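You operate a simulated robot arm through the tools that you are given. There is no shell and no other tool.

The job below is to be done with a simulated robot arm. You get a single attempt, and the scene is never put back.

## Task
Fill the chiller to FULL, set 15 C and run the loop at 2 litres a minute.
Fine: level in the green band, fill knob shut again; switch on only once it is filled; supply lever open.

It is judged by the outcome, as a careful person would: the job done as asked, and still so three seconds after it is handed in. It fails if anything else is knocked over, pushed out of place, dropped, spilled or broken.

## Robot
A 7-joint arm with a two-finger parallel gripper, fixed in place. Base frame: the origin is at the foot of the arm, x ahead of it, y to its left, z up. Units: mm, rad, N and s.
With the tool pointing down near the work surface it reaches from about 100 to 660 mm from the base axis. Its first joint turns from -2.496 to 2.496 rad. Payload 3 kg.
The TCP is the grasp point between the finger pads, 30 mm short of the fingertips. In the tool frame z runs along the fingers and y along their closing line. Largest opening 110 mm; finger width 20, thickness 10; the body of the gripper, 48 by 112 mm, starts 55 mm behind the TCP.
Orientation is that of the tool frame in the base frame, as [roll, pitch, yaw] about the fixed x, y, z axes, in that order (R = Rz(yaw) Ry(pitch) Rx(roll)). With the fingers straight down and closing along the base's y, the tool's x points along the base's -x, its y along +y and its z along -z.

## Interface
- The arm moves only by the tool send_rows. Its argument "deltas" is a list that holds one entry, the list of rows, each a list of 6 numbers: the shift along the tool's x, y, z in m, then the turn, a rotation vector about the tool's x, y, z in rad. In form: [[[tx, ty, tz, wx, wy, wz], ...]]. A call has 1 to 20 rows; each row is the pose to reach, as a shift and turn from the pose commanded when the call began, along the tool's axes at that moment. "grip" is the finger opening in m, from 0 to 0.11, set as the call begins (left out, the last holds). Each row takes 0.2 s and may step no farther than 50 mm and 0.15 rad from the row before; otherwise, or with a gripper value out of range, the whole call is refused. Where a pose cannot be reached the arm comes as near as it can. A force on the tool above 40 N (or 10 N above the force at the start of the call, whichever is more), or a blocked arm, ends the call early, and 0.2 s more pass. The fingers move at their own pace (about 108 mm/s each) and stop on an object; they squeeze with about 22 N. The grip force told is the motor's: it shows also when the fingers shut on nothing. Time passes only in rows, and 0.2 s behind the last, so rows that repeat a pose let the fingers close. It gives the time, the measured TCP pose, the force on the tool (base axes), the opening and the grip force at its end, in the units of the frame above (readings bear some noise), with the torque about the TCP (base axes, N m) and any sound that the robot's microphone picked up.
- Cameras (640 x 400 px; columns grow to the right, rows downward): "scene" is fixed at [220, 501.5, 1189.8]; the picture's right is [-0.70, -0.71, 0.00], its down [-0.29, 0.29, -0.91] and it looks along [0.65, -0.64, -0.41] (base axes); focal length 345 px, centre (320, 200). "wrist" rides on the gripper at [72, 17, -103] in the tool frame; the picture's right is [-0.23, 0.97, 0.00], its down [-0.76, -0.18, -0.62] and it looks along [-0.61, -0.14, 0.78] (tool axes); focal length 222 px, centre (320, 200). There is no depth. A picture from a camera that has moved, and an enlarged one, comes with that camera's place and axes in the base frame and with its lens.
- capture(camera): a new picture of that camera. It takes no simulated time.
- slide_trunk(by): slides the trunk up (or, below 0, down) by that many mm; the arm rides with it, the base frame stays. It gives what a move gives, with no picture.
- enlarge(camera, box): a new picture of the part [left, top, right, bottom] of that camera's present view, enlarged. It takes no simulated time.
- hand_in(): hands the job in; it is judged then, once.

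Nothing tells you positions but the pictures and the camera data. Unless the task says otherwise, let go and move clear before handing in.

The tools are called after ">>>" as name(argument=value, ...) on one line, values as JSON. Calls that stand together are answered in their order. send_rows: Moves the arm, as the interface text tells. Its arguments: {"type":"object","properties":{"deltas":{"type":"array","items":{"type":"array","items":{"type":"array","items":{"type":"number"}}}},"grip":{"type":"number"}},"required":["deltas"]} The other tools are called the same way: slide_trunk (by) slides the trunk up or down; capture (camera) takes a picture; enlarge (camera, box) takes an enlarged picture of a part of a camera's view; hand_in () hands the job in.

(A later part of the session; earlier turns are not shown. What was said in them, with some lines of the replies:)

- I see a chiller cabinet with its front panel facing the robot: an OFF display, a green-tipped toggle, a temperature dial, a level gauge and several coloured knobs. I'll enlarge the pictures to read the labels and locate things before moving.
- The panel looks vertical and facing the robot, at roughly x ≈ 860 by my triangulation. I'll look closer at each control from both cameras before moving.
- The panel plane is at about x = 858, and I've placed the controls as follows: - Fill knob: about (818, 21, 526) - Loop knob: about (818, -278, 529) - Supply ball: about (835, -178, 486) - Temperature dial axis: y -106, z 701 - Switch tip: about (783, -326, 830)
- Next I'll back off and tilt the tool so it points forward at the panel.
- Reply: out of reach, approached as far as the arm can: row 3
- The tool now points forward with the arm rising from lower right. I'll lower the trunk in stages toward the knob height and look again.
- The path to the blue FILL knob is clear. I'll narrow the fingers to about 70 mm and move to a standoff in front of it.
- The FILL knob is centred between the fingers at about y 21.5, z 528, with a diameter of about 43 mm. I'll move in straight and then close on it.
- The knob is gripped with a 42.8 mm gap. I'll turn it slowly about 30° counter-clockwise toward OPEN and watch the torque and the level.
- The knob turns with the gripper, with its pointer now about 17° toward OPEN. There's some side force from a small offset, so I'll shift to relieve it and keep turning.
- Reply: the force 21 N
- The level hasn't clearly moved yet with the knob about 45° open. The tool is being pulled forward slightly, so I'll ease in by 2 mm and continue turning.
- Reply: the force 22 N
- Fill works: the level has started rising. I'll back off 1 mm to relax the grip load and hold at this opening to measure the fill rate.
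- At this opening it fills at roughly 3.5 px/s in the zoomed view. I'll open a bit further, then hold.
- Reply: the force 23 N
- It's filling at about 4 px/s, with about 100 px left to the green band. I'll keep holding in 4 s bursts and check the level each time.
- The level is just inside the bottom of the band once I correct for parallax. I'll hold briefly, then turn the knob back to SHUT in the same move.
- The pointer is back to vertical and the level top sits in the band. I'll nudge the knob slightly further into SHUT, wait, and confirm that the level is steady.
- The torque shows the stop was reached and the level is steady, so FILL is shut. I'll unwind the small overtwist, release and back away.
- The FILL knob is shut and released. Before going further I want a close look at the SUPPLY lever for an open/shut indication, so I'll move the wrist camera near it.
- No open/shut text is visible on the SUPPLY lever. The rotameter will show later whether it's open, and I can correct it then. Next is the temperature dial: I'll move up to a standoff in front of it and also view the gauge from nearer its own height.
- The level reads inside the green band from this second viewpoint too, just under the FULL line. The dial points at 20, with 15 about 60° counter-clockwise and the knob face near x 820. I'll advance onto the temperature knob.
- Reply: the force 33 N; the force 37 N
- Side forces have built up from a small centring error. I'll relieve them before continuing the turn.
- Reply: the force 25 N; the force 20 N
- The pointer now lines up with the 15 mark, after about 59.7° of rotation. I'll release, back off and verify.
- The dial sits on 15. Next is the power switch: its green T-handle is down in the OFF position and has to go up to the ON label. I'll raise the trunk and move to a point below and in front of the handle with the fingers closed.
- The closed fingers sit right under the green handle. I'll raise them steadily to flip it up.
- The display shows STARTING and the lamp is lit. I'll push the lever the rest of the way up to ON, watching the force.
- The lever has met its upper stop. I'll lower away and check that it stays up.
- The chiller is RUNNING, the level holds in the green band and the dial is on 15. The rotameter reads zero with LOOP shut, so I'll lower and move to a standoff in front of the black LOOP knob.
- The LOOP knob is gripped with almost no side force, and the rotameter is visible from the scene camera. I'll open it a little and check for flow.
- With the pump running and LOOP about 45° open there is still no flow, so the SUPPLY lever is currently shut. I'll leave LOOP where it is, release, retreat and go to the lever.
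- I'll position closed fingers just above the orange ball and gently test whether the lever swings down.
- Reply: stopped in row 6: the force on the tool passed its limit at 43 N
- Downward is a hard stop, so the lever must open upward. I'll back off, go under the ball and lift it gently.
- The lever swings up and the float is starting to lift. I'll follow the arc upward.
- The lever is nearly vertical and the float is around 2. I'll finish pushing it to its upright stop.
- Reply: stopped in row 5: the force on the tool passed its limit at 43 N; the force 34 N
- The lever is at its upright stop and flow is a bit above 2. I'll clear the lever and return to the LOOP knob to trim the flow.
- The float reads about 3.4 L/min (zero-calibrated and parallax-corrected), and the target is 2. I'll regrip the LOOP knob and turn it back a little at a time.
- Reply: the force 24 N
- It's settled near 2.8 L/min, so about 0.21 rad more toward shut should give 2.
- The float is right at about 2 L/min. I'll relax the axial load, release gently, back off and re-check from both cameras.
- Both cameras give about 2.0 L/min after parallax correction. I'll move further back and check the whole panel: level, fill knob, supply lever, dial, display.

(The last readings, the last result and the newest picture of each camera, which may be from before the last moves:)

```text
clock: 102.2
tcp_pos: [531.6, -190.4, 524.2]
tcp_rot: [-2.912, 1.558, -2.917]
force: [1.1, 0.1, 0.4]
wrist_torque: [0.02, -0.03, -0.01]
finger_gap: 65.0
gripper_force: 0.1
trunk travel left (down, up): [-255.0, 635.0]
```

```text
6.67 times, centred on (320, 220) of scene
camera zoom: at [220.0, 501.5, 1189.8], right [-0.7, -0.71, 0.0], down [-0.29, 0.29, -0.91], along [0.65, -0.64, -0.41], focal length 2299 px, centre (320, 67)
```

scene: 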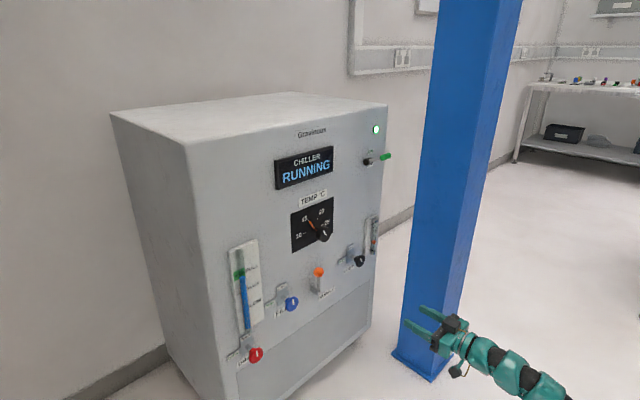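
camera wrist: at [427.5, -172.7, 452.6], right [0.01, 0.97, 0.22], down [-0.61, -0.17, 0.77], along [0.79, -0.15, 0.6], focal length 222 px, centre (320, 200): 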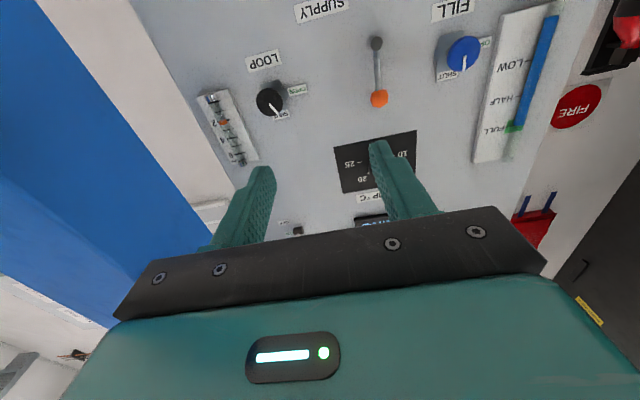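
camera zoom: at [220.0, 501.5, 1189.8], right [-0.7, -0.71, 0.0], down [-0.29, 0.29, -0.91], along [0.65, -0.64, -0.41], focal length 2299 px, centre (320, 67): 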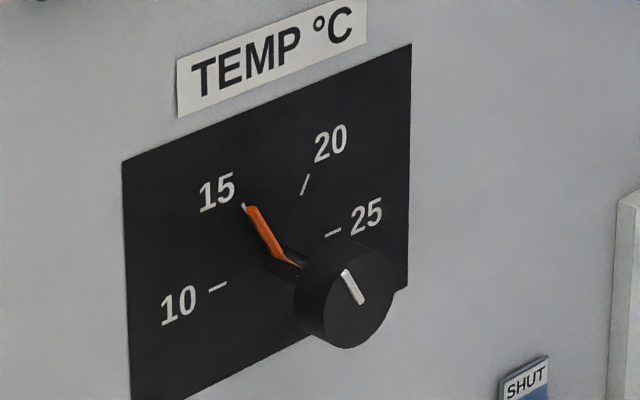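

Everything checks out from both cameras:
- **Level:** in the green band and steady, with FILL shut.
- **Display:** RUNNING, with the switch up at ON.
- **Dial:** on 15 °C.
- **Supply lever:** upright and open; flow began as it was raised.
- **Rotameter:** steady at about 2.0 L/min.

The gripper is empty and well clear of the panel, so I'm handing in.

>>> hand_in()

```text
The job is handed in.
```

The chiller is filled, set to 15 °C and running the loop at about 2 litres a minute, and the job is handed in. No judging result came back.

- **Level:** the water sits a few millimetres under the FULL line, inside the green band. It held steady after I shut the fill knob and again once the loop was running.
- **Switch:** I switched it on only after filling. The display went from STARTING to RUNNING and the lamp is lit.
- **Temperature:** the dial pointer is on the 15 mark.
- **Supply lever:** it had no open or shut marking. With the pump on and the loop knob part open there was no flow, so I took the lever as shut. The pump ran against it for about 20 seconds. Pushing the lever down met a stop; raising it started the flow, and I left it upright at its stop.
- **Flow:** the flow meter reads between 1.95 and 2.03 litres a minute, allowing for the viewing angle.

The drain knob was not touched, and the gripper is empty and clear of the panel.
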